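You operate a simulated robot arm through the tools that you are given. There is no shell and no other tool. Be economical: measure what you need, move in short steps, check, and stop when the job is done.

You are at the controls of a simulated two-armed robot. One attempt, no reset.

## Task
On the top of the vice bench, fold the blue cloth in half and then in half again.

It is judged by the outcome, as a careful person would: the job done as asked, and still so three seconds after it is handed in. It fails if anything else is knocked over, pushed out of place, dropped, spilled or broken. Flat cloth is picked up by pressing the open fingertips on it (5 to 10 N) and closing them slowly along it; thin cloth reads only 2 to 8 mm in the jaws.

## Robot
Two 7-joint arms with two-finger parallel grippers on one trunk, on a base that drives. Base frame: it is fixed to the floor where the robot stands at the start and does not move with it; the origin is under the middle of the robot, x ahead of it, y to its left, z up; the surface under the hand at the start is at about z = 0.86. Readings come in m, degrees, newtons and seconds.
The left shoulder is at the start at [0.05, 0.209, 1.146], the right one opposite. With the tool pointing down near the work surface each hand reaches from about 0.28 to 0.92 m from the robot's upright axis, wherever it stands, measured 20 degrees to its own side. Places, roughly: top of the vice bench [0.6, -0.1, 0.9]. Payload 4.4 kg a hand.
Tool frame (each hand has its own): the origin (TCP) lies between the finger pads and is the grasp point; the fingertips stand 0.023 m ahead of it; z points along the fingers, y is the line along which they close. Largest opening 0.094 m; finger width 0.038, thickness 0.01; the body of the gripper, 0.054 by 0.096 m, starts 0.039 m behind the TCP.
Orientation is that of the tool frame in the base frame, as a unit quaternion [x, y, z, w]. With the fingers straight down and closing along the base's y, the tool's x points along the base's -x, its y along +y and its z along -z.

## Interface
- The arms move only by the tool nudge_tool. It takes "left_rows", "right_rows" or both (then of equal length, played together; a hand with none holds still); each is a list of rows, each an object of numbers (a shift or turn left out is 0, a gripper value left out holds the last): "tx", "ty", "tz": the shift along the tool's x, y, z in m; "rx", "ry", "rz": the turn, a rotation vector about the tool's x, y, z in degrees. In form: [{"tx": .., "ty": .., "tz": .., "rx": .., "ry": .., "rz": ..}, ...]. A call has 1 to 20 rows; each row shifts and turns the commanded pose from where the row before left it, along the tool's axes as they then stand. "left_fingers" and "right_fingers" are, for a hand that has rows, the gripper command, from -1 (shut) to 1 (fully open), values between in proportion, set as the call begins (left out, the last holds). A row lasts 0.2 s, in which the tool goes at most 0.05 m and 8.6 degrees; a call with a longer step from one row to the next is refused whole, and so is a gripper value outside its range. A pose out of reach is approached as far as the arm can. The call stops where the force on the tool passes 40 N (or 10 N more than at its start, if that is more) or the arm is blocked; 0.2 s more then pass. Each finger travels about 0.108 m/s and halts on what it meets, pressing with about 27 N; the grip force reading is that of the motor and also rises with nothing between the fingers. The clock runs only during rows and for 0.2 s after the last one: add rows that do not move to give the fingers time. The reply holds the time, the measured pose of the TCP, the force on the tool along the base axes, the opening and the grip force, in the units named above and with some noise, with the torque about the TCP (base axes, N m) and any sound that the robot's microphone picked up, and new pictures: "pictures" is both (left out), scene, wrist or none (wrist: the cameras of the hands that moved).
- Cameras (640 x 400 px; columns grow to the right, rows downward): "scene" is now at [0.1474, -0.039, 1.319]; the picture's right is [-0.21, -0.98, 0.00], its down [-0.59, 0.13, -0.80] and it looks along [0.78, -0.17, -0.60] (base axes); focal length 263 px, centre (320, 200). "left" rides on the left gripper at [0.086, -0.016, -0.074] in its tool frame; the picture's right is [0.18, 0.98, 0.00], its down [-0.58, 0.11, -0.81] and it looks along [-0.79, 0.15, 0.59] (tool axes); focal length 243 px, centre (320, 200). "right" rides on the right gripper at [0.086, 0.016, -0.075] in its tool frame; the picture's right is [-0.18, 0.98, 0.00], its down [-0.58, -0.11, -0.81] and it looks along [-0.79, -0.15, 0.59] (tool axes); focal length 243 px, centre (320, 200). There is no depth. A picture from a camera that has moved, and an enlarged one, comes with that camera's place and axes in the base frame and with its lens. The place of the scene camera against the robot may be out by one fixed shift of up to 0.025 m in any direction.
- slide_trunk(by): slides the trunk up (or, below 0, down) by that many m; the arms and the scene camera ride with it, the base frame stays. It gives what a move gives, with no picture.
- steer(legs): drives the robot by 1 to 6 legs, each [ahead, left, turn to the left] in m, m and degrees, along the robot's own axes; the way and the turn of a leg run together, so that a leg with both is an arc; at most 1.5 m and 180 degrees a leg. The arms and the cameras ride along, it lands a little off, and it stops where it bumps. It gives what a move gives, and a new picture of the scene camera.
- aim_head(pan, tilt): turns the head with the scene camera to pan (to the left, within 80 degrees either way) and tilt (down, from -29 to 69), counted from straight ahead of the robot. It gives what a move gives, and a new picture of the scene camera.
- close_up(camera, box): a new picture of the part [left, top, right, bottom] of that camera's present view, enlarged. No time passes.
- close_job(): hands the job in; it is judged then, once.

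Work in short steps. Places have to be worked out from the pictures, the camera data and where the tool is seen: move nearer, look again, correct. Check each grasp and each placing, and mend what went wrong. You have 120 turns and 260 pictures in all, those below and enlarged ones among them. Open the grippers and draw the arms clear of the work before you hand the job in, unless the task says otherwise; then end with one line.

The tools are called after "Emit:" as name(argument=value, ...) on one line, values as JSON. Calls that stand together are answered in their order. nudge_tool: Moves the arms, as the interface text tells. Its arguments: {"type":"object","properties":{"left_rows":{"type":"array","items":{"type":"object","properties":{"tx":{"type":"number"},"ty":{"type":"number"},"tz":{"type":"number"},"rx":{"type":"number"},"ry":{"type":"number"},"rz":{"type":"number"}}}},"left_fingers":{"type":"number"},"right_rows":{"type":"array","items":{"type":"object","properties":{"tx":{"type":"number"},"ty":{"type":"number"},"tz":{"type":"number"},"rx":{"type":"number"},"ry":{"type":"number"},"rz":{"type":"number"}}}},"right_fingers":{"type":"number"},"pictures":{"type":"string","enum":["both","scene","wrist","none"]}},"required":[]} The other tools are called the same way: slide_trunk (by) slides the trunk up or down; steer (legs) drives the base; aim_head (pan, tilt) turns the head that bears the scene camera; close_up (camera, box) takes an enlarged picture of a part of a camera's view; close_job () hands the job in.

At the start:

```text
time_s: 0.0
left_position: [0.6719, 0.1143, 1.1034]
left_orientation: [0.0, 1.0, 0.0, 0.0]
left_force: [-0.2, -0.4, 0.0]
left_moment: [-0.02, -0.04, 0.0]
left_finger_gap: 0.094
left_grasp_force: 0.0
right_position: [0.5163, -0.428, 1.0572]
right_orientation: [0.0, 1.0, 0.0, 0.0]
right_force: [0.7, -0.4, -0.8]
right_moment: [-0.01, -0.01, 0.0]
right_finger_gap: 0.0939
right_grasp_force: 0.0
trunk travel left (down, up): [-0.225, 0.338]
robot x, y, heading: [0.0019, -0.0001, -0.0]
head pan, tilt: [-12.2, 37.0]
```

scene: 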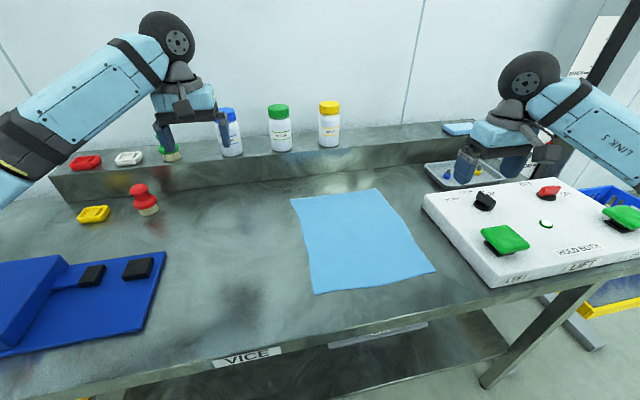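
right: 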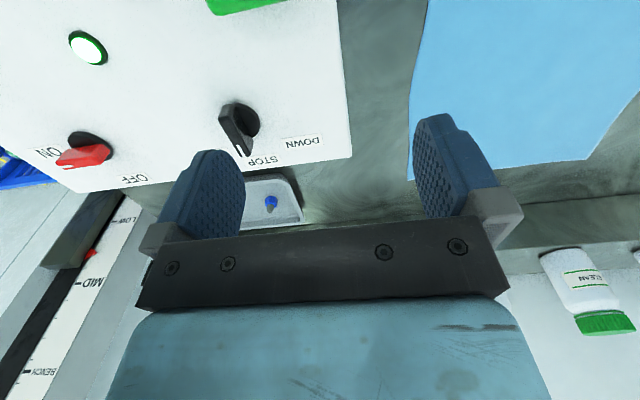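
left: 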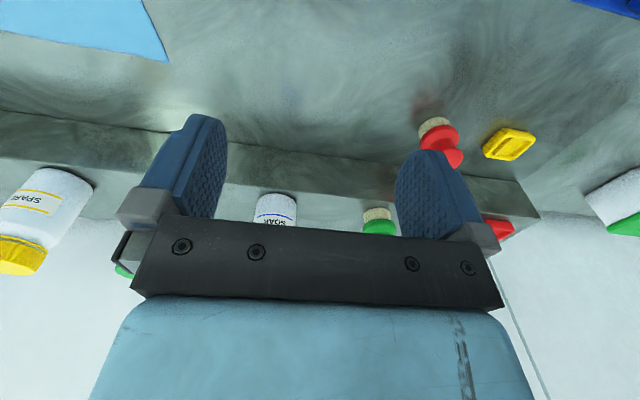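

The cloth appears to span about x 0.45–0.77, y −0.36 to −0.09, with the panel just to its right. I'll move both hands above the far corners and turn them to close along x, so the far edge can be folded toward me.

Emit:
nudge_tool(left_rows=[{"tx": -0.0113, "ty": -0.039}, {"tx": -0.0113, "ty": -0.039}, {"tx": -0.0113, "ty": -0.039}, {"tx": -0.0113, "ty": -0.039}, {"tx": -0.0113, "ty": -0.039}, {"tx": -0.0113, "ty": -0.039}, {"rz": 7.5}, {"rz": 7.5}, {"rz": 7.5}, {"rz": 7.5}, {"rz": 7.5}, {"rz": 7.5}, {"rz": 7.5}, {"rz": 7.5}, {"rz": 7.5}, {"rz": 7.5}, {"rz": 7.5}, {"rz": 7.5}], right_rows=[{"tx": -0.0373, "ty": 0.018}, {"tx": -0.0373, "ty": 0.018}, {"tx": -0.0373, "ty": 0.018}, {"tx": -0.0373, "ty": 0.018}, {"tx": -0.0373, "ty": 0.018}, {"tx": -0.0373, "ty": 0.018}, {"rz": 7.5}, {"rz": 7.5}, {"rz": 7.5}, {"rz": 7.5}, {"rz": 7.5}, {"rz": 7.5}, {"rz": 7.5}, {"rz": 7.5}, {"rz": 7.5}, {"rz": 7.5}, {"rz": 7.5}, {"rz": 7.5}])

```text
time_s: 3.8
left_position: [0.7408, -0.1208, 1.1051]
left_orientation: [0.708, 0.707, -0.001, 0.0]
left_force: [0.2, 0.1, 0.8]
left_moment: [0.01, 0.03, -0.03]
left_finger_gap: 0.094
left_grasp_force: 0.0
right_position: [0.7392, -0.3194, 1.0548]
right_orientation: [0.707, 0.707, 0.0, 0.0]
right_force: [0.1, 0.6, -0.7]
right_moment: [0.01, 0.01, -0.01]
right_finger_gap: 0.0941
right_grasp_force: 0.0
trunk travel left (down, up): [-0.225, 0.338]
robot x, y, heading: [0.001, 0.0032, -0.3]
head pan, tilt: [-12.2, 37.0]
camera scene: at [0.1474, -0.039, 1.319], right [-0.21, -0.98, 0.0], down [-0.59, 0.13, -0.8], along [0.78, -0.17, -0.6], focal length 263 px, centre (320, 200)
camera right: at [0.7549, -0.2343, 1.1297], right [0.98, -0.19, 0.0], down [-0.11, -0.58, 0.81], along [-0.15, -0.79, -0.59], focal length 243 px, centre (320, 200)
camera left: at [0.7235, -0.0353, 1.1784], right [0.98, 0.18, 0.0], down [0.11, -0.58, 0.81], along [0.15, -0.79, -0.59], focal length 243 px, centre (320, 200)
```

scene: 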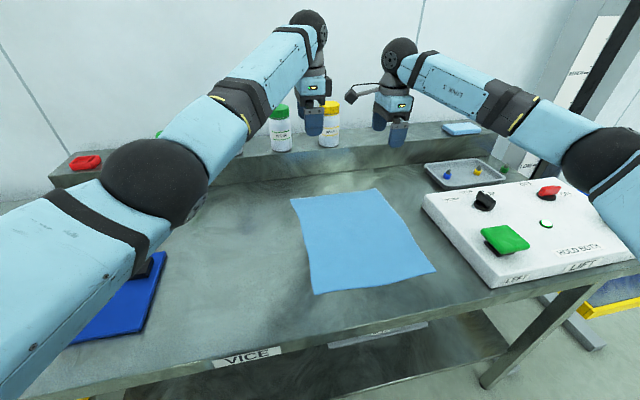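
right: 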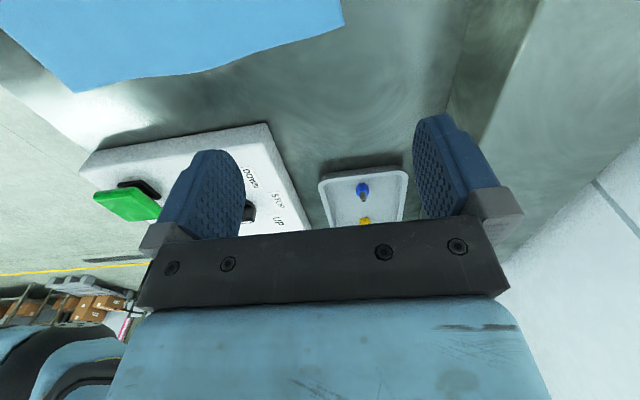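
left: 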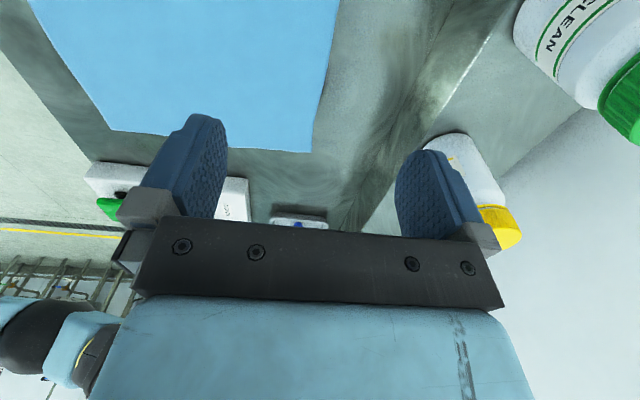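

Wrist views put the far-right corner near (0.762, −0.32), so the scene camera's y reads about 25 mm off. I'll descend partway above the far corners with narrowed fingers and re-check.

Emit:
nudge_tool(left_rows=[{"tx": 0.0062, "ty": -0.0008, "tz": 0.035}, {"tx": 0.0062, "ty": -0.0008, "tz": 0.035}, {"tx": 0.0062, "ty": -0.0008, "tz": 0.035}, {"tx": 0.0062, "ty": -0.0008, "tz": 0.035}, {"tx": 0.0062, "ty": -0.0008, "tz": 0.035}], right_rows=[{"tx": 0.0048, "ty": -0.0004, "tz": 0.025}, {"tx": 0.0048, "ty": -0.0004, "tz": 0.025}, {"tx": 0.0048, "ty": -0.0004, "tz": 0.025}, {"tx": 0.0048, "ty": -0.0004, "tz": 0.025}, {"tx": 0.0048, "ty": -0.0004, "tz": 0.025}], left_fingers=-0.23, right_fingers=-0.23)

Emit:
close_up(camera="scene", box=[220, 80, 460, 230])

```text
time_s: 5.0
left_position: [0.7375, -0.0881, 0.927]
left_orientation: [0.707, 0.707, 0.0, 0.001]
left_force: [0.2, -1.0, 0.6]
left_moment: [0.01, 0.0, -0.03]
left_finger_gap: 0.0362
left_grasp_force: 0.0
right_position: [0.7384, -0.2955, 0.9288]
right_orientation: [0.707, 0.707, 0.0, 0.0]
right_force: [0.1, 0.1, 0.3]
right_moment: [0.02, 0.0, -0.05]
right_finger_gap: 0.0363
right_grasp_force: 0.0
trunk travel left (down, up): [-0.225, 0.338]
robot x, y, heading: [-0.0025, -0.0002, 0.0]
head pan, tilt: [-12.2, 37.0]
camera scene: at [0.1483, -0.0389, 1.3189], right [-0.21, -0.98, 0.0], down [-0.59, 0.13, -0.8], along [0.78, -0.17, -0.6], focal length 263 px, centre (320, 200)
camera right: at [0.7531, -0.21, 1.0031], right [0.98, -0.18, 0.0], down [-0.11, -0.58, 0.81], along [-0.15, -0.79, -0.59], focal length 243 px, centre (320, 200)
camera left: at [0.7208, -0.0028, 1.0014], right [0.98, 0.18, 0.0], down [0.11, -0.58, 0.81], along [0.15, -0.79, -0.59], focal length 243 px, centre (320, 200)
```

scene: 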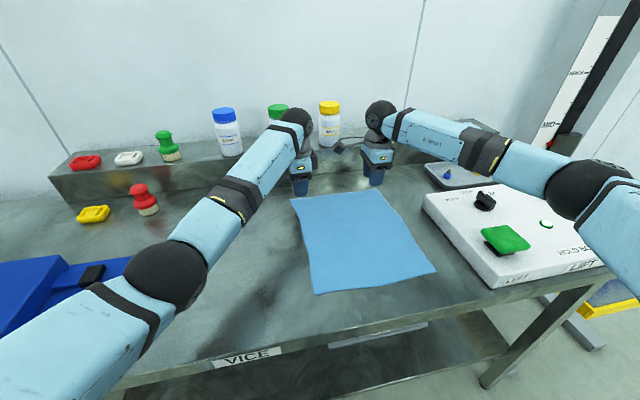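
right: 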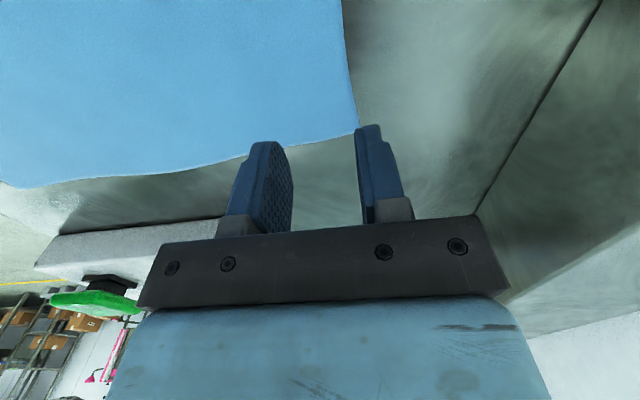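
left: 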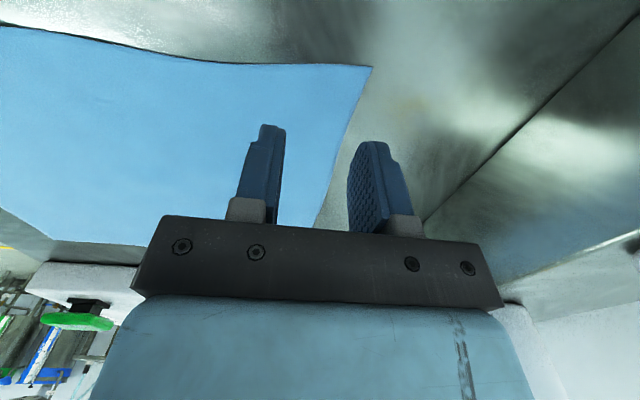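

```text
2.67 times, centred on (340, 155) of scene
camera zoom: at [0.1483, -0.0389, 1.3189], right [-0.21, -0.98, 0.0], down [-0.59, 0.13, -0.8], along [0.78, -0.17, -0.6], focal length 700 px, centre (267, 320)
```

zoom: 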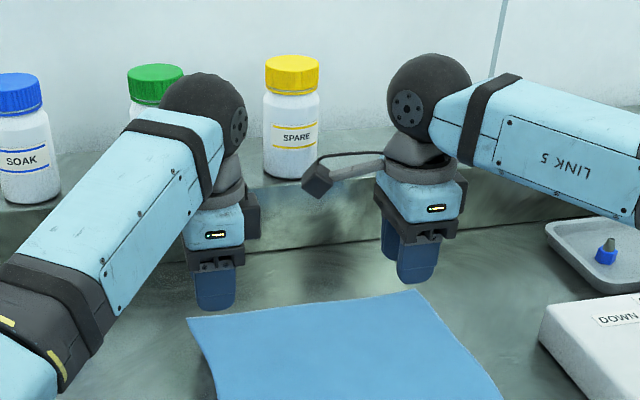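

Far edge is at x≈0.757–0.762, y from −0.062 to −0.326. Shift both hands 8 mm back and descend to just above the cloth.

Emit:
nudge_tool(left_rows=[{"ty": -0.008}, {"tz": 0.013}, {"tz": 0.013}, {"tz": 0.01}, {}], right_rows=[{"ty": -0.008}, {"tz": 0.013}, {"tz": 0.013}, {"tz": 0.012}, {}], pictures="wrist")

```text
time_s: 6.2
left_position: [0.7288, -0.0891, 0.8939]
left_orientation: [0.707, 0.707, 0.0, 0.0]
left_force: [0.1, -0.6, -0.4]
left_moment: [0.03, -0.03, -0.02]
left_finger_gap: 0.0362
left_grasp_force: 0.0
right_position: [0.7288, -0.296, 0.8897]
right_orientation: [0.707, 0.707, 0.0, 0.0]
right_force: [-0.1, -0.5, -0.4]
right_moment: [0.0, 0.0, -0.02]
right_finger_gap: 0.036
right_grasp_force: 0.0
trunk travel left (down, up): [-0.225, 0.338]
robot x, y, heading: [-0.0008, 0.0031, 0.1]
head pan, tilt: [-12.2, 37.0]
camera right: at [0.7436, -0.2105, 0.9656], right [0.98, -0.18, 0.0], down [-0.11, -0.58, 0.81], along [-0.15, -0.79, -0.59], focal length 243 px, centre (320, 200)
camera left: at [0.7116, -0.0034, 0.9671], right [0.98, 0.18, 0.0], down [0.11, -0.58, 0.81], along [0.15, -0.79, -0.59], focal length 243 px, centre (320, 200)
```

right: 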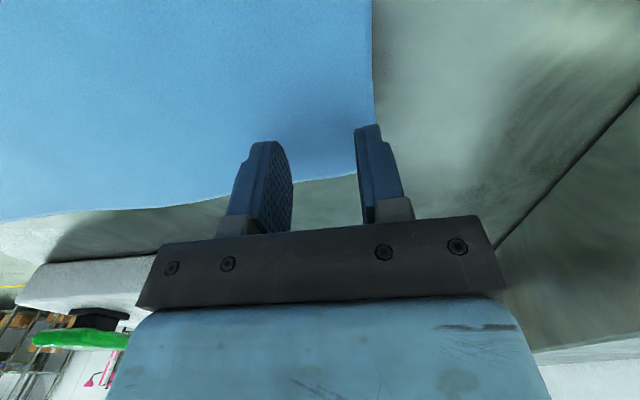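
left: 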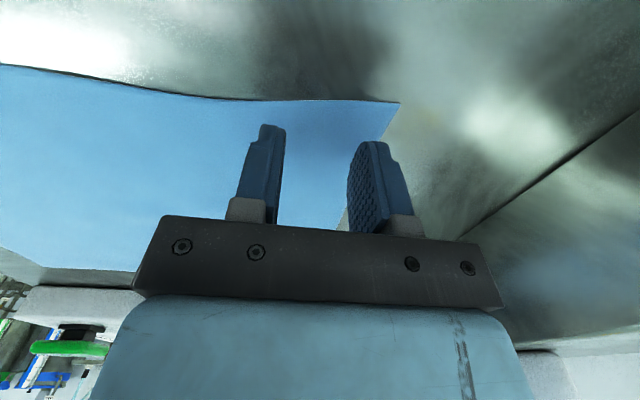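

Fingers are over the cloth near the corners. Descend in small steps to contact.

Emit:
nudge_tool(left_rows=[{"tz": 0.004}, {"tz": 0.003}, {}], right_rows=[{"tz": 0.002}, {"tz": 0.002}, {}], pictures="none")

```text
time_s: 7.0
left_position: [0.7281, -0.0882, 0.8852]
left_orientation: [0.707, 0.707, 0.0, 0.0]
left_force: [0.3, -0.7, 0.3]
left_moment: [-0.04, -0.02, -0.03]
left_finger_gap: 0.0359
left_grasp_force: 0.0
right_position: [0.7283, -0.2958, 0.8879]
right_orientation: [0.707, 0.707, 0.0, 0.0]
right_force: [-0.8, -0.5, 0.1]
right_moment: [-0.02, 0.01, -0.01]
right_finger_gap: 0.0363
right_grasp_force: 0.0
trunk travel left (down, up): [-0.225, 0.338]
robot x, y, heading: [-0.0012, 0.0017, 0.2]
head pan, tilt: [-12.2, 37.0]
```

No contact yet; continue.

Emit:
nudge_tool(left_rows=[{"tz": 0.002}, {"tz": 0.001}, {}], right_rows=[{"tz": 0.002}, {"tz": 0.002}, {}], pictures="none")

```text
time_s: 7.8
left_position: [0.7269, -0.0883, 0.884]
left_orientation: [0.707, 0.707, 0.002, 0.002]
left_force: [2.6, -1.0, 11.7]
left_moment: [0.05, -0.02, 0.01]
left_finger_gap: 0.0359
left_grasp_force: 0.0
right_position: [0.7278, -0.295, 0.8864]
right_orientation: [0.707, 0.707, 0.001, 0.0]
right_force: [-0.2, 0.7, -1.0]
right_moment: [-0.02, 0.0, 0.0]
right_finger_gap: 0.0363
right_grasp_force: 0.0
trunk travel left (down, up): [-0.225, 0.338]
robot x, y, heading: [-0.0012, -0.0004, -0.1]
head pan, tilt: [-12.2, 37.0]
```

Left is touching (≈11 N); right needs a little more.

Emit:
nudge_tool(right_rows=[{"tz": 0.0015}, {"tz": 0.0015}, {}], pictures="none")

```text
time_s: 8.6
left_position: [0.7263, -0.0886, 0.8847]
left_orientation: [0.707, 0.708, 0.001, 0.001]
left_force: [3.4, -1.7, 13.5]
left_moment: [0.03, -0.04, -0.04]
left_finger_gap: 0.036
left_grasp_force: 0.1
right_position: [0.7291, -0.2977, 0.8842]
right_orientation: [0.707, 0.707, 0.001, 0.002]
right_force: [3.3, 0.0, 9.4]
right_moment: [-0.06, 0.02, 0.02]
right_finger_gap: 0.036
right_grasp_force: 0.0
trunk travel left (down, up): [-0.225, 0.338]
robot x, y, heading: [0.002, -0.0019, 0.1]
head pan, tilt: [-12.2, 37.0]
```

Both pressed at ~10 N. Close in stages.

Emit:
nudge_tool(left_rows=[{"tz": -0.0004}, {}], right_rows=[{}, {}], left_fingers=-0.5, right_fingers=-0.5, pictures="none")

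Emit:
nudge_tool(left_rows=[{}, {}], right_rows=[{}, {}], left_fingers=-0.75, right_fingers=-0.75, pictures="wrist")

```text
time_s: 9.2
left_position: [0.7274, -0.0882, 0.8854]
left_orientation: [0.708, 0.707, 0.0, 0.001]
left_force: [-0.6, 0.2, 5.9]
left_moment: [0.03, 0.02, 0.0]
left_finger_gap: 0.023
left_grasp_force: 0.1
right_position: [0.7282, -0.2958, 0.8842]
right_orientation: [0.707, 0.707, 0.002, 0.001]
right_force: [-1.8, 1.3, 13.6]
right_moment: [-0.02, 0.05, 0.02]
right_finger_gap: 0.0227
right_grasp_force: 0.0
trunk travel left (down, up): [-0.225, 0.338]
robot x, y, heading: [0.0032, 0.0011, -0.1]
head pan, tilt: [-12.2, 37.0]
```

```text
time_s: 9.8
left_position: [0.7263, -0.0872, 0.8846]
left_orientation: [0.707, 0.707, 0.001, 0.0]
left_force: [-0.2, -0.5, 4.5]
left_moment: [0.02, -0.03, 0.01]
left_finger_gap: 0.0112
left_grasp_force: 0.0
right_position: [0.7284, -0.2948, 0.8847]
right_orientation: [0.707, 0.707, 0.002, 0.002]
right_force: [1.4, 1.0, 16.4]
right_moment: [-0.12, -0.06, 0.09]
right_finger_gap: 0.0103
right_grasp_force: 0.0
trunk travel left (down, up): [-0.225, 0.338]
robot x, y, heading: [0.0007, -0.0001, -0.1]
head pan, tilt: [-12.2, 37.0]
camera right: at [0.7434, -0.2102, 0.9584], right [0.98, -0.18, 0.0], down [-0.11, -0.58, 0.81], along [-0.15, -0.79, -0.59], focal length 243 px, centre (320, 200)
camera left: at [0.7099, -0.0029, 0.9594], right [0.98, 0.18, 0.0], down [0.11, -0.58, 0.81], along [0.15, -0.79, -0.59], focal length 243 px, centre (320, 200)
```

right: 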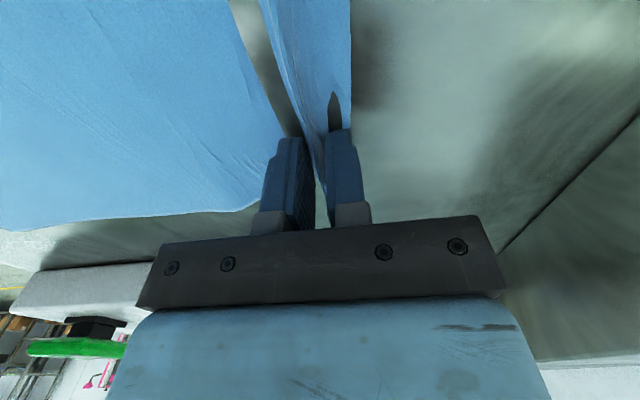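
left: 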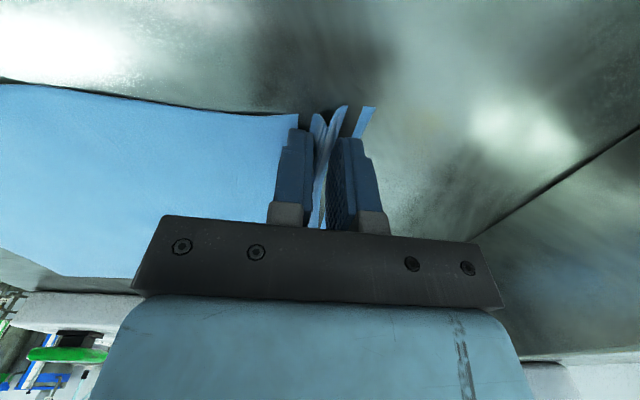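

The cloth is buckling between the fingers on both hands. Close fully.

Emit:
nudge_tool(left_rows=[{}, {}, {}], right_rows=[{}, {}, {}], left_fingers=-1, right_fingers=-1, pictures="wrist")

```text
time_s: 10.6
left_position: [0.7262, -0.0877, 0.8853]
left_orientation: [0.707, 0.707, 0.001, 0.002]
left_force: [-0.7, -0.6, 1.9]
left_moment: [-0.03, 0.02, -0.01]
left_finger_gap: 0.0026
left_grasp_force: 26.3
right_position: [0.7281, -0.2959, 0.8839]
right_orientation: [0.707, 0.707, 0.001, 0.0]
right_force: [1.5, 0.8, 18.4]
right_moment: [-0.03, -0.01, -0.01]
right_finger_gap: 0.0028
right_grasp_force: 27.2
trunk travel left (down, up): [-0.225, 0.338]
robot x, y, heading: [-0.0006, 0.0024, 0.3]
head pan, tilt: [-12.2, 37.0]
camera right: at [0.7433, -0.2102, 0.9584], right [0.98, -0.18, 0.0], down [-0.11, -0.58, 0.81], along [-0.15, -0.79, -0.59], focal length 243 px, centre (320, 200)
camera left: at [0.7099, -0.0028, 0.9595], right [0.98, 0.18, 0.0], down [0.11, -0.58, 0.81], along [0.15, -0.79, -0.59], focal length 243 px, centre (320, 200)
```

right: 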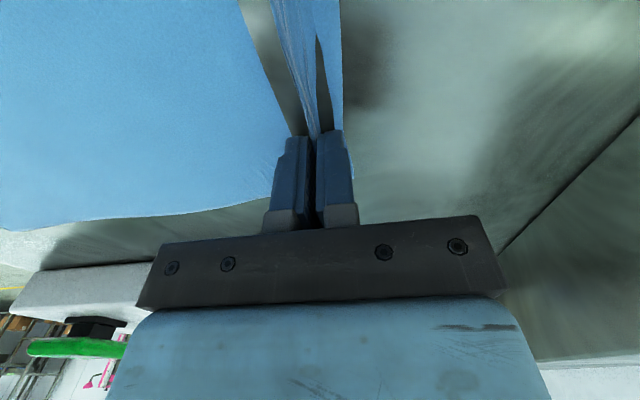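
left: 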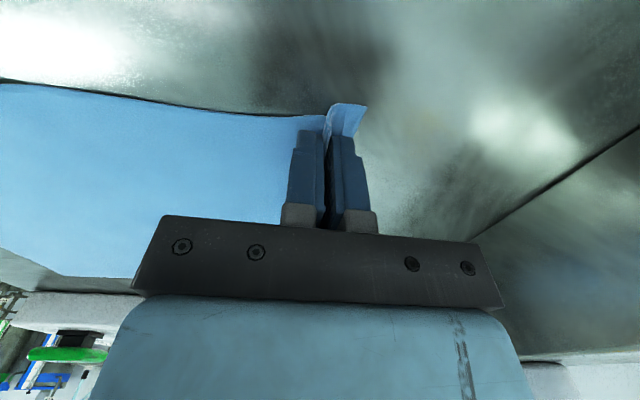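

Held (≈2.7 mm), but this pinch makes a big loop and leaves a flap that would flip into a hem. I'll reopen while pressing to lay it back flat, then regrip with the outer finger just off the edge so the edge itself is pinched.

Emit:
nudge_tool(left_rows=[{"tz": 0.0005}, {}, {}], right_rows=[{"tz": -0.0005}, {}, {}], left_fingers=-0.2, right_fingers=-0.2, pictures="none")

Emit:
nudge_tool(left_rows=[{"tz": -0.01}, {"tz": -0.02}, {}], right_rows=[{"tz": -0.01}, {"tz": -0.02}, {}], pictures="both")

```text
time_s: 11.4
left_position: [0.7267, -0.0883, 0.8846]
left_orientation: [0.707, 0.707, 0.001, 0.002]
left_force: [0.4, 0.8, 4.3]
left_moment: [0.05, 0.02, 0.01]
left_finger_gap: 0.0369
left_grasp_force: 0.0
right_position: [0.7282, -0.2956, 0.8851]
right_orientation: [0.707, 0.707, 0.0, 0.001]
right_force: [0.8, -0.2, 15.7]
right_moment: [-0.12, 0.06, 0.02]
right_finger_gap: 0.0347
right_grasp_force: 0.1
trunk travel left (down, up): [-0.225, 0.338]
robot x, y, heading: [-0.0039, 0.0021, -0.0]
head pan, tilt: [-12.2, 37.0]
```

```text
time_s: 12.2
left_position: [0.7284, -0.0889, 0.9131]
left_orientation: [0.707, 0.707, 0.0, 0.0]
left_force: [0.3, 0.1, 0.0]
left_moment: [0.0, 0.01, -0.02]
left_finger_gap: 0.0376
left_grasp_force: 0.1
right_position: [0.7297, -0.2956, 0.9114]
right_orientation: [0.706, 0.708, -0.001, -0.001]
right_force: [-0.2, 0.2, -0.4]
right_moment: [0.02, 0.03, 0.0]
right_finger_gap: 0.0378
right_grasp_force: 0.0
trunk travel left (down, up): [-0.225, 0.338]
robot x, y, heading: [0.0022, 0.0022, -0.0]
head pan, tilt: [-12.2, 37.0]
camera scene: at [0.148, -0.0392, 1.3188], right [-0.21, -0.98, 0.0], down [-0.59, 0.13, -0.8], along [0.78, -0.17, -0.6], focal length 263 px, centre (320, 200)
camera right: at [0.7453, -0.2107, 0.9859], right [0.98, -0.18, 0.0], down [-0.11, -0.58, 0.81], along [-0.15, -0.79, -0.59], focal length 243 px, centre (320, 200)
camera left: at [0.7119, -0.004, 0.9873], right [0.98, 0.18, 0.0], down [0.11, -0.58, 0.81], along [0.15, -0.79, -0.59], focal length 243 px, centre (320, 200)
```

scene: 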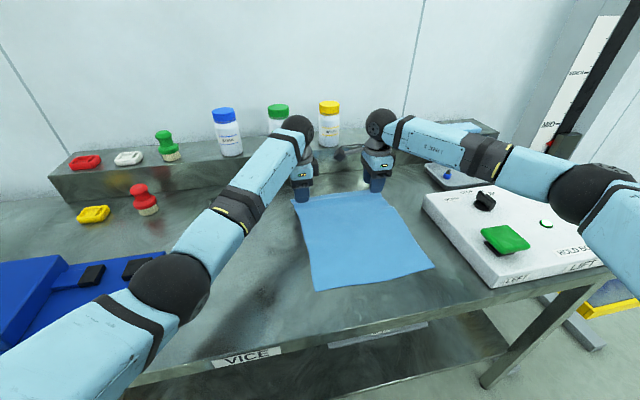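
right: 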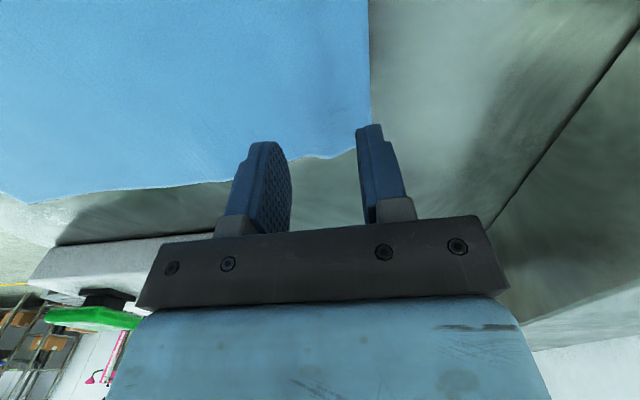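
left: 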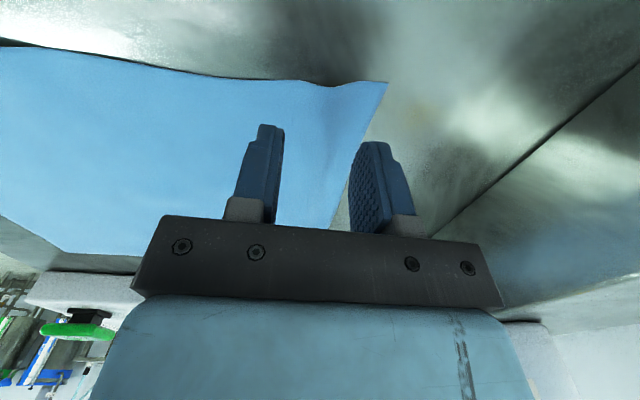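

The cloth lies flat again, edge at x≈0.759 (left) and 0.754 (right). Reposition so the outer finger lands just past the edge with a ~20 mm opening.

Emit:
nudge_tool(left_rows=[{"ty": 0.0246}, {"tz": 0.012}, {"tz": 0.011}, {}], right_rows=[{"ty": 0.0185}, {"tz": 0.012}, {"tz": 0.01}, {}], left_fingers=-0.57, right_fingers=-0.57, pictures="wrist")

Emit:
close_up(camera="right", box=[240, 60, 400, 220])

Emit:
close_up(camera="left", box=[240, 60, 400, 220])

```text
time_s: 13.2
left_position: [0.7519, -0.0894, 0.8898]
left_orientation: [0.707, 0.707, 0.0, 0.0]
left_force: [-0.4, 0.2, 0.0]
left_moment: [0.02, 0.03, 0.04]
left_finger_gap: 0.0206
left_grasp_force: 0.0
right_position: [0.7482, -0.2963, 0.8917]
right_orientation: [0.707, 0.707, 0.0, 0.0]
right_force: [-0.3, -0.7, -0.4]
right_moment: [0.0, -0.03, -0.02]
right_finger_gap: 0.0201
right_grasp_force: 0.0
trunk travel left (down, up): [-0.225, 0.338]
robot x, y, heading: [-0.0027, -0.0021, -0.3]
head pan, tilt: [-12.2, 37.0]
camera right: at [0.7631, -0.2111, 0.965], right [0.98, -0.18, 0.0], down [-0.11, -0.58, 0.81], along [-0.15, -0.79, -0.59], focal length 243 px, centre (320, 200)
camera left: at [0.7356, -0.0041, 0.9643], right [0.98, 0.18, 0.0], down [0.11, -0.58, 0.81], along [0.15, -0.79, -0.59], focal length 243 px, centre (320, 200)
```

right: 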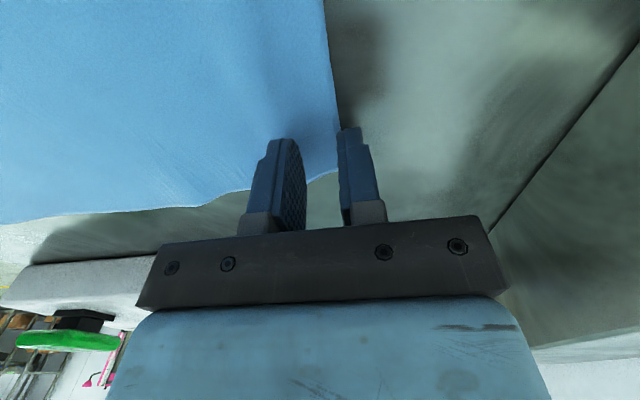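
left: 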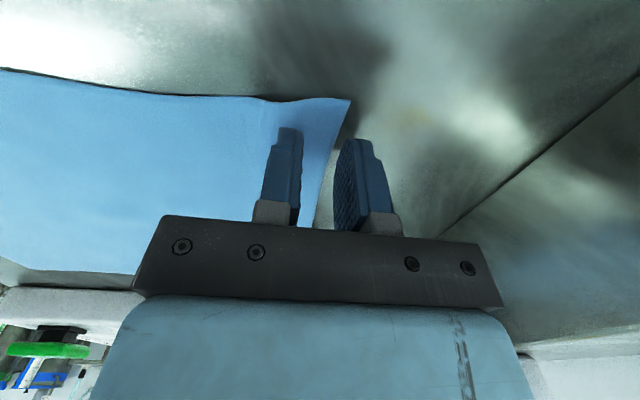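

```text
2.50 times, centred on (320, 140) of right
camera zoom: at [0.7631, -0.2111, 0.965], right [0.98, -0.18, 0.0], down [-0.11, -0.58, 0.81], along [-0.15, -0.79, -0.59], focal length 606 px, centre (320, 350)
```

zoom: 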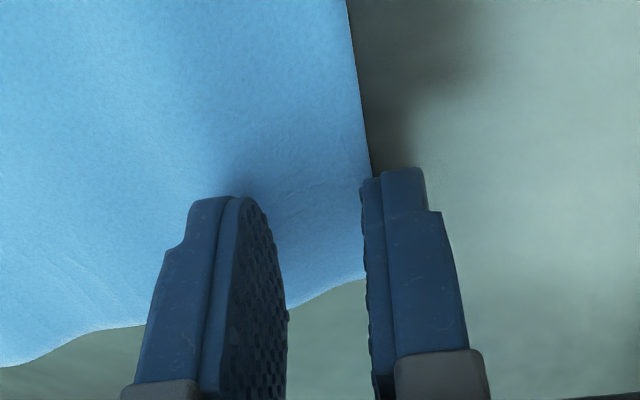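

```text
2.50 times, centred on (320, 140) of left
camera zoom: at [0.7356, -0.0041, 0.9643], right [0.98, 0.18, 0.0], down [0.11, -0.58, 0.81], along [0.15, -0.79, -0.59], focal length 606 px, centre (320, 350)
```

zoom: 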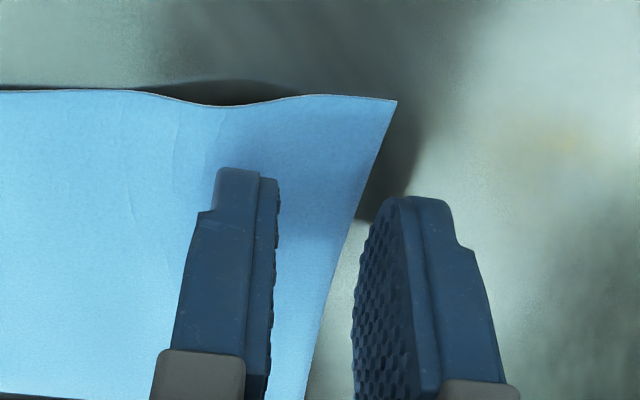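

Close: shift right +4 mm and left +2 mm outward, then press.

Emit:
nudge_tool(left_rows=[{"ty": 0.002}, {"tz": 0.003}, {"tz": 0.0025}, {"tz": 0.001}, {}], right_rows=[{"ty": 0.004}, {"tz": 0.004}, {"tz": 0.0025}, {"tz": 0.001}, {}], pictures="wrist")

```text
time_s: 14.4
left_position: [0.7527, -0.0899, 0.8845]
left_orientation: [0.707, 0.707, 0.001, 0.0]
left_force: [0.4, -0.4, 8.0]
left_moment: [-0.05, 0.1, -0.01]
left_finger_gap: 0.0199
left_grasp_force: 0.1
right_position: [0.7525, -0.2962, 0.8846]
right_orientation: [0.706, 0.708, 0.001, 0.001]
right_force: [-0.3, 0.1, 1.8]
right_moment: [-0.01, 0.01, 0.01]
right_finger_gap: 0.0202
right_grasp_force: 0.0
trunk travel left (down, up): [-0.225, 0.338]
robot x, y, heading: [0.003, -0.0001, -0.0]
head pan, tilt: [-12.2, 37.0]
camera right: at [0.7664, -0.211, 0.9588], right [0.98, -0.18, 0.0], down [-0.11, -0.58, 0.81], along [-0.15, -0.79, -0.59], focal length 243 px, centre (320, 200)
camera left: at [0.7375, -0.0044, 0.9593], right [0.98, 0.18, 0.0], down [0.11, -0.58, 0.81], along [0.15, -0.79, -0.59], focal length 243 px, centre (320, 200)
```

right: 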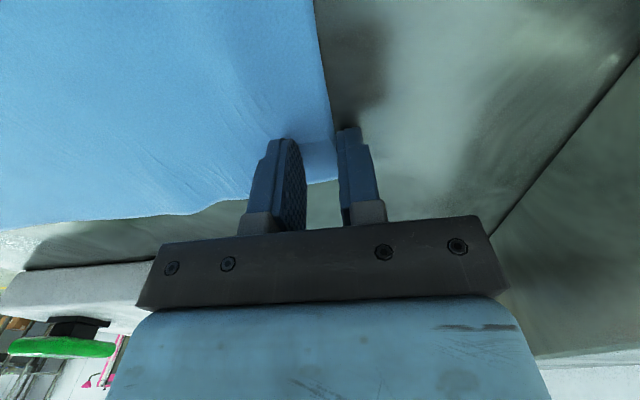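
left: 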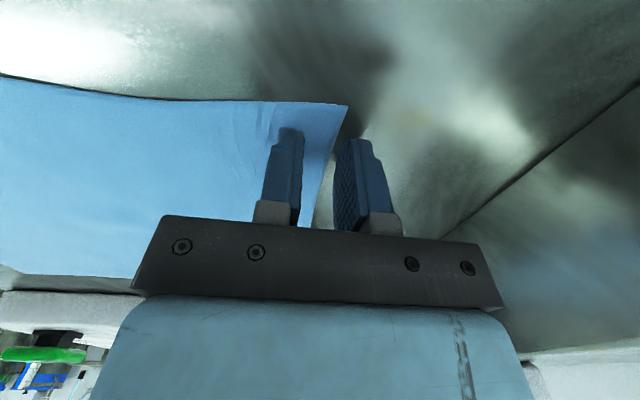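

Contact is good, with the outer finger just off the edge. Press right slightly more and close in stages.

Emit:
nudge_tool(left_rows=[{}, {}], right_rows=[{"tz": 0.0012}, {}], pictures="none")

Emit:
nudge_tool(left_rows=[{}, {}], right_rows=[{}, {}], left_fingers=-0.72, right_fingers=-0.72, pictures="none")

Emit:
nudge_tool(left_rows=[{}, {}], right_rows=[{}, {}], left_fingers=-0.86, right_fingers=-0.86, pictures="none")

Emit:
nudge_tool(left_rows=[{}, {}, {}], right_rows=[{}, {}, {}], left_fingers=-1, right_fingers=-1, pictures="wrist")

```text
time_s: 15.0
left_position: [0.7537, -0.091, 0.8853]
left_orientation: [0.707, 0.707, 0.0, 0.001]
left_force: [1.8, -1.2, 7.6]
left_moment: [-0.05, 0.04, 0.04]
left_finger_gap: 0.0195
left_grasp_force: 0.2
right_position: [0.7518, -0.2969, 0.8843]
right_orientation: [0.707, 0.707, 0.001, 0.001]
right_force: [0.2, -1.4, 8.3]
right_moment: [-0.09, 0.11, 0.01]
right_finger_gap: 0.0201
right_grasp_force: 0.0
trunk travel left (down, up): [-0.225, 0.338]
robot x, y, heading: [0.0027, -0.0004, -0.2]
head pan, tilt: [-12.2, 37.0]
```

```text
time_s: 15.6
left_position: [0.7534, -0.0877, 0.8849]
left_orientation: [0.707, 0.707, 0.001, 0.001]
left_force: [-0.5, -1.7, 5.9]
left_moment: [0.01, 0.02, -0.02]
left_finger_gap: 0.0121
left_grasp_force: 0.0
right_position: [0.7505, -0.2971, 0.8848]
right_orientation: [0.707, 0.707, 0.001, 0.001]
right_force: [0.3, -1.3, 10.5]
right_moment: [-0.09, 0.04, 0.06]
right_finger_gap: 0.0123
right_grasp_force: 0.1
trunk travel left (down, up): [-0.225, 0.338]
robot x, y, heading: [0.0017, 0.0001, 0.1]
head pan, tilt: [-12.2, 37.0]
```

```text
time_s: 16.2
left_position: [0.7528, -0.0897, 0.8853]
left_orientation: [0.706, 0.708, 0.0, 0.001]
left_force: [0.8, -1.2, 5.0]
left_moment: [0.01, 0.03, 0.01]
left_finger_gap: 0.0058
left_grasp_force: 0.0
right_position: [0.7511, -0.297, 0.8846]
right_orientation: [0.708, 0.707, 0.0, 0.0]
right_force: [-0.2, 0.1, 11.5]
right_moment: [-0.03, 0.06, 0.02]
right_finger_gap: 0.0062
right_grasp_force: 0.0
trunk travel left (down, up): [-0.225, 0.338]
robot x, y, heading: [-0.0036, -0.0017, 0.0]
head pan, tilt: [-12.2, 37.0]
```

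```text
time_s: 17.0
left_position: [0.7535, -0.0894, 0.8847]
left_orientation: [0.706, 0.708, 0.001, 0.001]
left_force: [-0.9, 0.0, 4.8]
left_moment: [0.03, 0.03, -0.01]
left_finger_gap: 0.0
left_grasp_force: 27.0
right_position: [0.7503, -0.2959, 0.8851]
right_orientation: [0.708, 0.707, 0.001, 0.001]
right_force: [-0.4, -0.6, 12.6]
right_moment: [-0.01, 0.02, -0.02]
right_finger_gap: 0.0
right_grasp_force: 27.2
trunk travel left (down, up): [-0.225, 0.338]
robot x, y, heading: [0.0019, 0.0012, -0.0]
head pan, tilt: [-12.2, 37.0]
camera right: at [0.7658, -0.2105, 0.9585], right [0.98, -0.18, 0.0], down [-0.11, -0.58, 0.81], along [-0.15, -0.79, -0.59], focal length 243 px, centre (320, 200)
camera left: at [0.7366, -0.004, 0.9594], right [0.98, 0.18, 0.0], down [0.11, -0.58, 0.81], along [0.15, -0.79, -0.59], focal length 243 px, centre (320, 200)
```

right: 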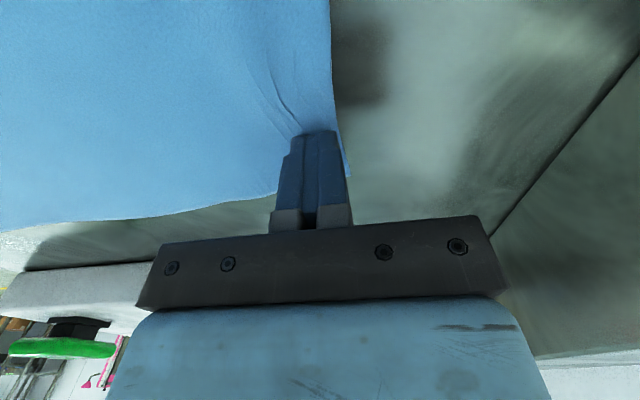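
left: 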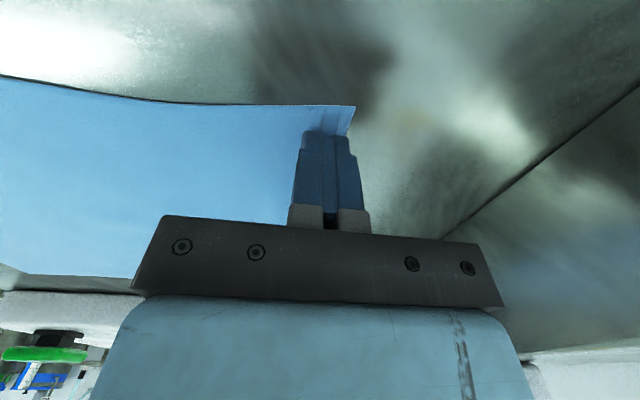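

Gap reads 0 on both: the edge slid under the outer finger, nothing gripped. Lift, open to 22 mm and shift inward so both pads are on the cloth, close to the edge, for a small loop.

Emit:
nudge_tool(left_rows=[{"tz": -0.012}, {"ty": -0.01}, {}], right_rows=[{"tz": -0.012}, {"ty": -0.01}, {}], left_fingers=-1, right_fingers=-1, pictures="none")

Emit:
nudge_tool(left_rows=[{}, {}], right_rows=[{}, {}], left_fingers=-0.53, right_fingers=-0.53, pictures="wrist")

```text
time_s: 17.8
left_position: [0.7436, -0.0902, 0.8957]
left_orientation: [0.707, 0.707, 0.0, 0.0]
left_force: [0.9, 0.7, -0.5]
left_moment: [0.0, 0.0, 0.05]
left_finger_gap: 0.0
left_grasp_force: 26.9
right_position: [0.7417, -0.2973, 0.8937]
right_orientation: [0.707, 0.707, 0.0, 0.001]
right_force: [0.5, -0.6, -0.5]
right_moment: [0.0, -0.01, 0.05]
right_finger_gap: 0.0
right_grasp_force: 27.2
trunk travel left (down, up): [-0.225, 0.338]
robot x, y, heading: [-0.0001, -0.0049, 0.0]
head pan, tilt: [-12.2, 37.0]
```

```text
time_s: 18.4
left_position: [0.7433, -0.0897, 0.8962]
left_orientation: [0.707, 0.707, 0.0, 0.0]
left_force: [-0.7, 0.4, 1.1]
left_moment: [0.02, -0.03, 0.03]
left_finger_gap: 0.0222
left_grasp_force: 0.1
right_position: [0.7417, -0.297, 0.8941]
right_orientation: [0.707, 0.708, 0.001, 0.0]
right_force: [0.4, -0.1, -0.7]
right_moment: [-0.02, -0.03, 0.01]
right_finger_gap: 0.0221
right_grasp_force: 0.0
trunk travel left (down, up): [-0.225, 0.338]
robot x, y, heading: [-0.0015, 0.0012, 0.2]
head pan, tilt: [-12.2, 37.0]
camera right: at [0.7569, -0.2112, 0.9679], right [0.98, -0.18, 0.0], down [-0.11, -0.58, 0.81], along [-0.15, -0.79, -0.59], focal length 243 px, centre (320, 200)
camera left: at [0.7276, -0.0049, 0.9701], right [0.98, 0.18, 0.0], down [0.11, -0.58, 0.81], along [0.15, -0.79, -0.59], focal length 243 px, centre (320, 200)
```

right: 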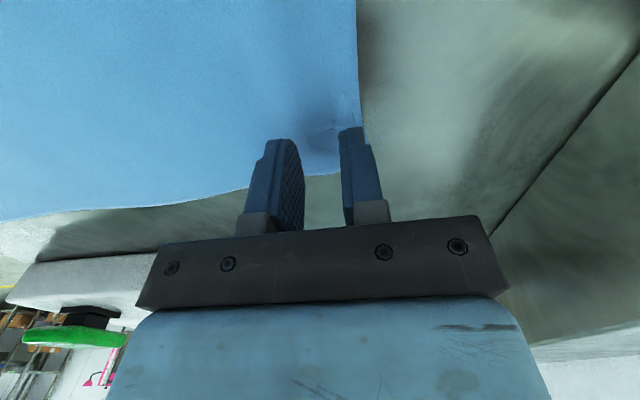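
left: 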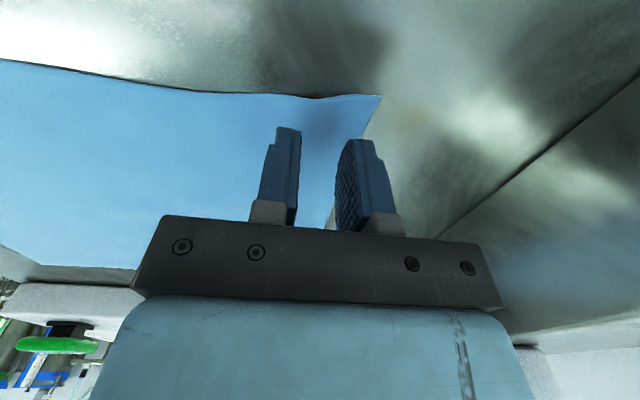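

Edge now at x≈0.767 (left) and 0.762 (right). Small correction, then press.

Emit:
nudge_tool(left_rows=[{"ty": 0.005, "tz": 0.004}, {"tz": 0.005}, {"tz": 0.0025}, {}], right_rows=[{"ty": 0.0015, "tz": 0.003}, {"tz": 0.004}, {"tz": 0.0035}, {}], pictures="none")

```text
time_s: 19.4
left_position: [0.7482, -0.0874, 0.8854]
left_orientation: [0.707, 0.707, 0.001, 0.001]
left_force: [2.2, -1.2, 8.5]
left_moment: [0.04, -0.03, -0.03]
left_finger_gap: 0.0218
left_grasp_force: 0.1
right_position: [0.743, -0.2956, 0.8847]
right_orientation: [0.707, 0.707, 0.001, 0.0]
right_force: [2.2, -1.8, 4.3]
right_moment: [-0.03, -0.03, 0.01]
right_finger_gap: 0.0221
right_grasp_force: 0.0
trunk travel left (down, up): [-0.225, 0.338]
robot x, y, heading: [0.0012, -0.0021, 0.1]
head pan, tilt: [-12.2, 37.0]
```

Good pressure (8.5 N and 4.3 N, nudging right a bit); close in stages.

Emit:
nudge_tool(left_rows=[{}, {}], right_rows=[{"tz": 0.0005}, {}], left_fingers=-0.7, right_fingers=-0.7, pictures="none")

Emit:
nudge_tool(left_rows=[{}, {}], right_rows=[{}, {}], left_fingers=-0.86, right_fingers=-0.86, pictures="none")

Emit:
nudge_tool(left_rows=[{}, {}, {}], right_rows=[{}, {}, {}], left_fingers=-1, right_fingers=-1, pictures="wrist")

```text
time_s: 20.0
left_position: [0.7478, -0.0887, 0.8835]
left_orientation: [0.707, 0.707, 0.002, 0.002]
left_force: [1.5, -2.2, 10.1]
left_moment: [0.04, 0.0, 0.02]
left_finger_gap: 0.0137
left_grasp_force: 0.0
right_position: [0.7424, -0.2958, 0.885]
right_orientation: [0.707, 0.707, 0.001, 0.0]
right_force: [1.2, 0.8, 6.8]
right_moment: [-0.08, -0.07, 0.01]
right_finger_gap: 0.0141
right_grasp_force: 0.6
trunk travel left (down, up): [-0.225, 0.338]
robot x, y, heading: [0.003, -0.001, -0.2]
head pan, tilt: [-12.2, 37.0]
```

```text
time_s: 20.6
left_position: [0.7478, -0.0893, 0.8834]
left_orientation: [0.707, 0.707, 0.001, 0.0]
left_force: [0.9, -1.3, 9.4]
left_moment: [-0.03, -0.01, -0.01]
left_finger_gap: 0.0071
left_grasp_force: 0.0
right_position: [0.7423, -0.2949, 0.8855]
right_orientation: [0.708, 0.706, 0.001, 0.001]
right_force: [-1.7, 2.8, 7.7]
right_moment: [-0.08, 0.04, -0.07]
right_finger_gap: 0.0088
right_grasp_force: 26.9
trunk travel left (down, up): [-0.225, 0.338]
robot x, y, heading: [0.0014, 0.001, -0.1]
head pan, tilt: [-12.2, 37.0]
```

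```text
time_s: 21.4
left_position: [0.7481, -0.088, 0.8842]
left_orientation: [0.708, 0.706, 0.001, 0.0]
left_force: [0.5, -1.0, 9.7]
left_moment: [0.0, 0.06, 0.02]
left_finger_gap: 0.0
left_grasp_force: 27.3
right_position: [0.7429, -0.297, 0.8855]
right_orientation: [0.707, 0.707, 0.001, 0.001]
right_force: [-0.3, 1.8, 9.1]
right_moment: [-0.02, 0.04, -0.04]
right_finger_gap: 0.0082
right_grasp_force: 26.6
trunk travel left (down, up): [-0.225, 0.338]
robot x, y, heading: [-0.0018, 0.0046, 0.1]
head pan, tilt: [-12.2, 37.0]
camera right: at [0.7573, -0.2101, 0.9589], right [0.98, -0.18, 0.0], down [-0.11, -0.58, 0.81], along [-0.15, -0.79, -0.59], focal length 243 px, centre (320, 200)
camera left: at [0.7313, -0.0036, 0.9593], right [0.98, 0.18, 0.0], down [0.11, -0.58, 0.81], along [0.15, -0.79, -0.59], focal length 243 px, centre (320, 200)
```

right: 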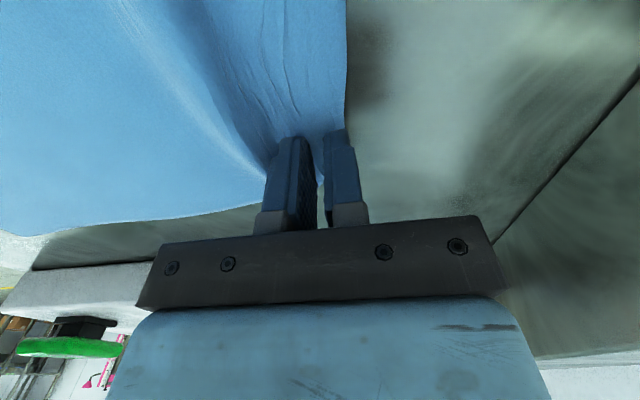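
left: 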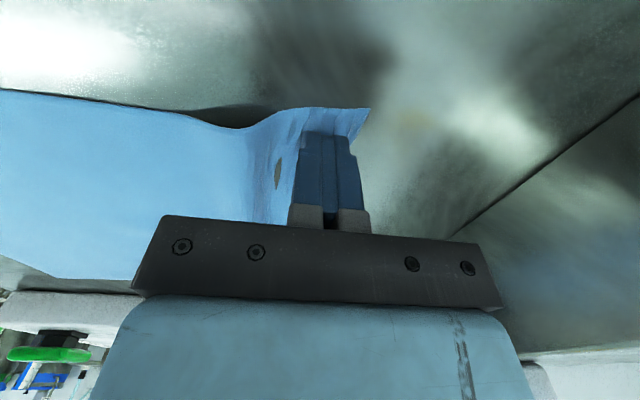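

Left gripped nothing and right only bunched the cloth. Reopen under pressure to flatten, lift, and look; I'll go back to the 36 mm pinch that worked.

Emit:
nudge_tool(left_rows=[{"tz": -0.015}, {}, {}], right_rows=[{}, {}, {}], left_fingers=-1, right_fingers=-0.23, pictures="none")

Emit:
nudge_tool(left_rows=[{"tz": -0.01}, {}, {}], right_rows=[{"tz": -0.015}, {"tz": -0.01}, {}], left_fingers=-0.23, pictures="both")

```text
time_s: 22.2
left_position: [0.7492, -0.0892, 0.8993]
left_orientation: [0.708, 0.707, 0.0, 0.0]
left_force: [0.2, 0.1, -0.1]
left_moment: [-0.01, 0.0, 0.0]
left_finger_gap: 0.0001
left_grasp_force: 27.2
right_position: [0.7418, -0.2967, 0.8841]
right_orientation: [0.707, 0.708, 0.001, 0.001]
right_force: [2.9, -1.1, 12.7]
right_moment: [-0.14, 0.04, 0.0]
right_finger_gap: 0.0329
right_grasp_force: 0.1
trunk travel left (down, up): [-0.225, 0.338]
robot x, y, heading: [-0.0006, 0.0036, 0.1]
head pan, tilt: [-12.2, 37.0]
```

```text
time_s: 23.0
left_position: [0.7484, -0.0899, 0.9083]
left_orientation: [0.707, 0.707, 0.001, -0.001]
left_force: [0.7, -0.5, 0.9]
left_moment: [-0.01, 0.01, -0.03]
left_finger_gap: 0.0362
left_grasp_force: 0.1
right_position: [0.743, -0.296, 0.9061]
right_orientation: [0.707, 0.707, 0.0, 0.0]
right_force: [0.1, -0.1, 0.8]
right_moment: [0.0, 0.01, -0.01]
right_finger_gap: 0.0364
right_grasp_force: 0.0
trunk travel left (down, up): [-0.225, 0.338]
robot x, y, heading: [-0.0006, -0.0004, 0.1]
head pan, tilt: [-12.2, 37.0]
camera scene: at [0.1474, -0.039, 1.3189], right [-0.21, -0.98, 0.0], down [-0.59, 0.13, -0.8], along [0.78, -0.17, -0.6], focal length 263 px, centre (320, 200)
camera right: at [0.7589, -0.2106, 0.9804], right [0.98, -0.18, 0.0], down [-0.11, -0.58, 0.81], along [-0.15, -0.79, -0.59], focal length 243 px, centre (320, 200)
camera left: at [0.7328, -0.0046, 0.9831], right [0.98, 0.18, 0.0], down [0.11, -0.58, 0.81], along [0.15, -0.79, -0.59], focal length 243 px, centre (320, 200)
```

scene: 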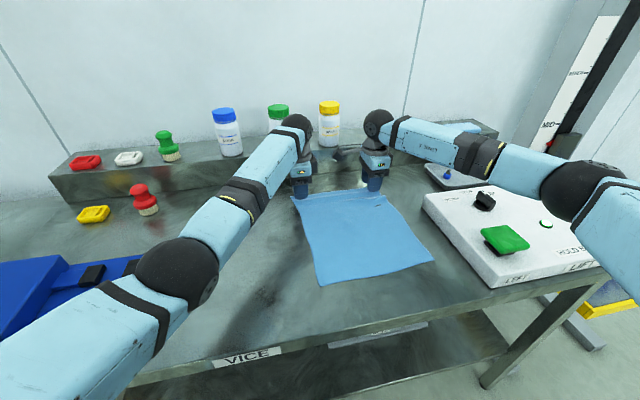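
right: 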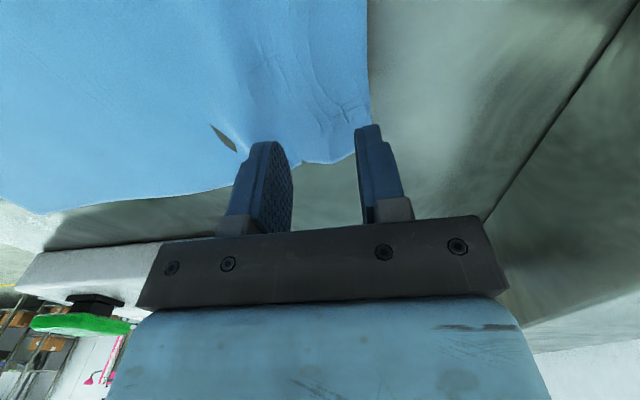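
left: 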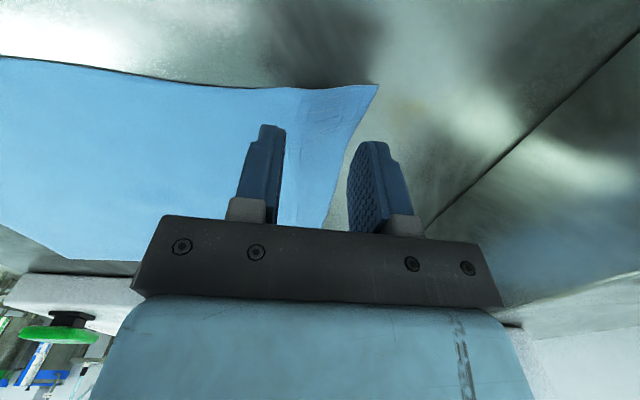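

Edges are now around x≈0.770 (left) and 0.767 (right). Use the earlier working geometry: 36 mm opening centred 30 mm inside the edge.

Emit:
nudge_tool(left_rows=[{"ty": -0.0074, "tz": 0.01}, {"tz": 0.01}, {"tz": 0.0045}, {}], right_rows=[{"ty": -0.006, "tz": 0.01}, {"tz": 0.008}, {"tz": 0.005}, {}], pictures="none")

```text
time_s: 24.0
left_position: [0.743, -0.0898, 0.8854]
left_orientation: [0.707, 0.707, 0.0, -0.001]
left_force: [-0.1, 0.3, 0.8]
left_moment: [-0.01, -0.01, 0.0]
left_finger_gap: 0.0362
left_grasp_force: 0.1
right_position: [0.7381, -0.2971, 0.8859]
right_orientation: [0.707, 0.707, 0.0, 0.0]
right_force: [-0.1, -0.7, 1.2]
right_moment: [0.03, 0.0, 0.01]
right_finger_gap: 0.0362
right_grasp_force: 0.2
trunk travel left (down, up): [-0.225, 0.338]
robot x, y, heading: [0.0001, -0.0027, -0.2]
head pan, tilt: [-12.2, 37.0]
```

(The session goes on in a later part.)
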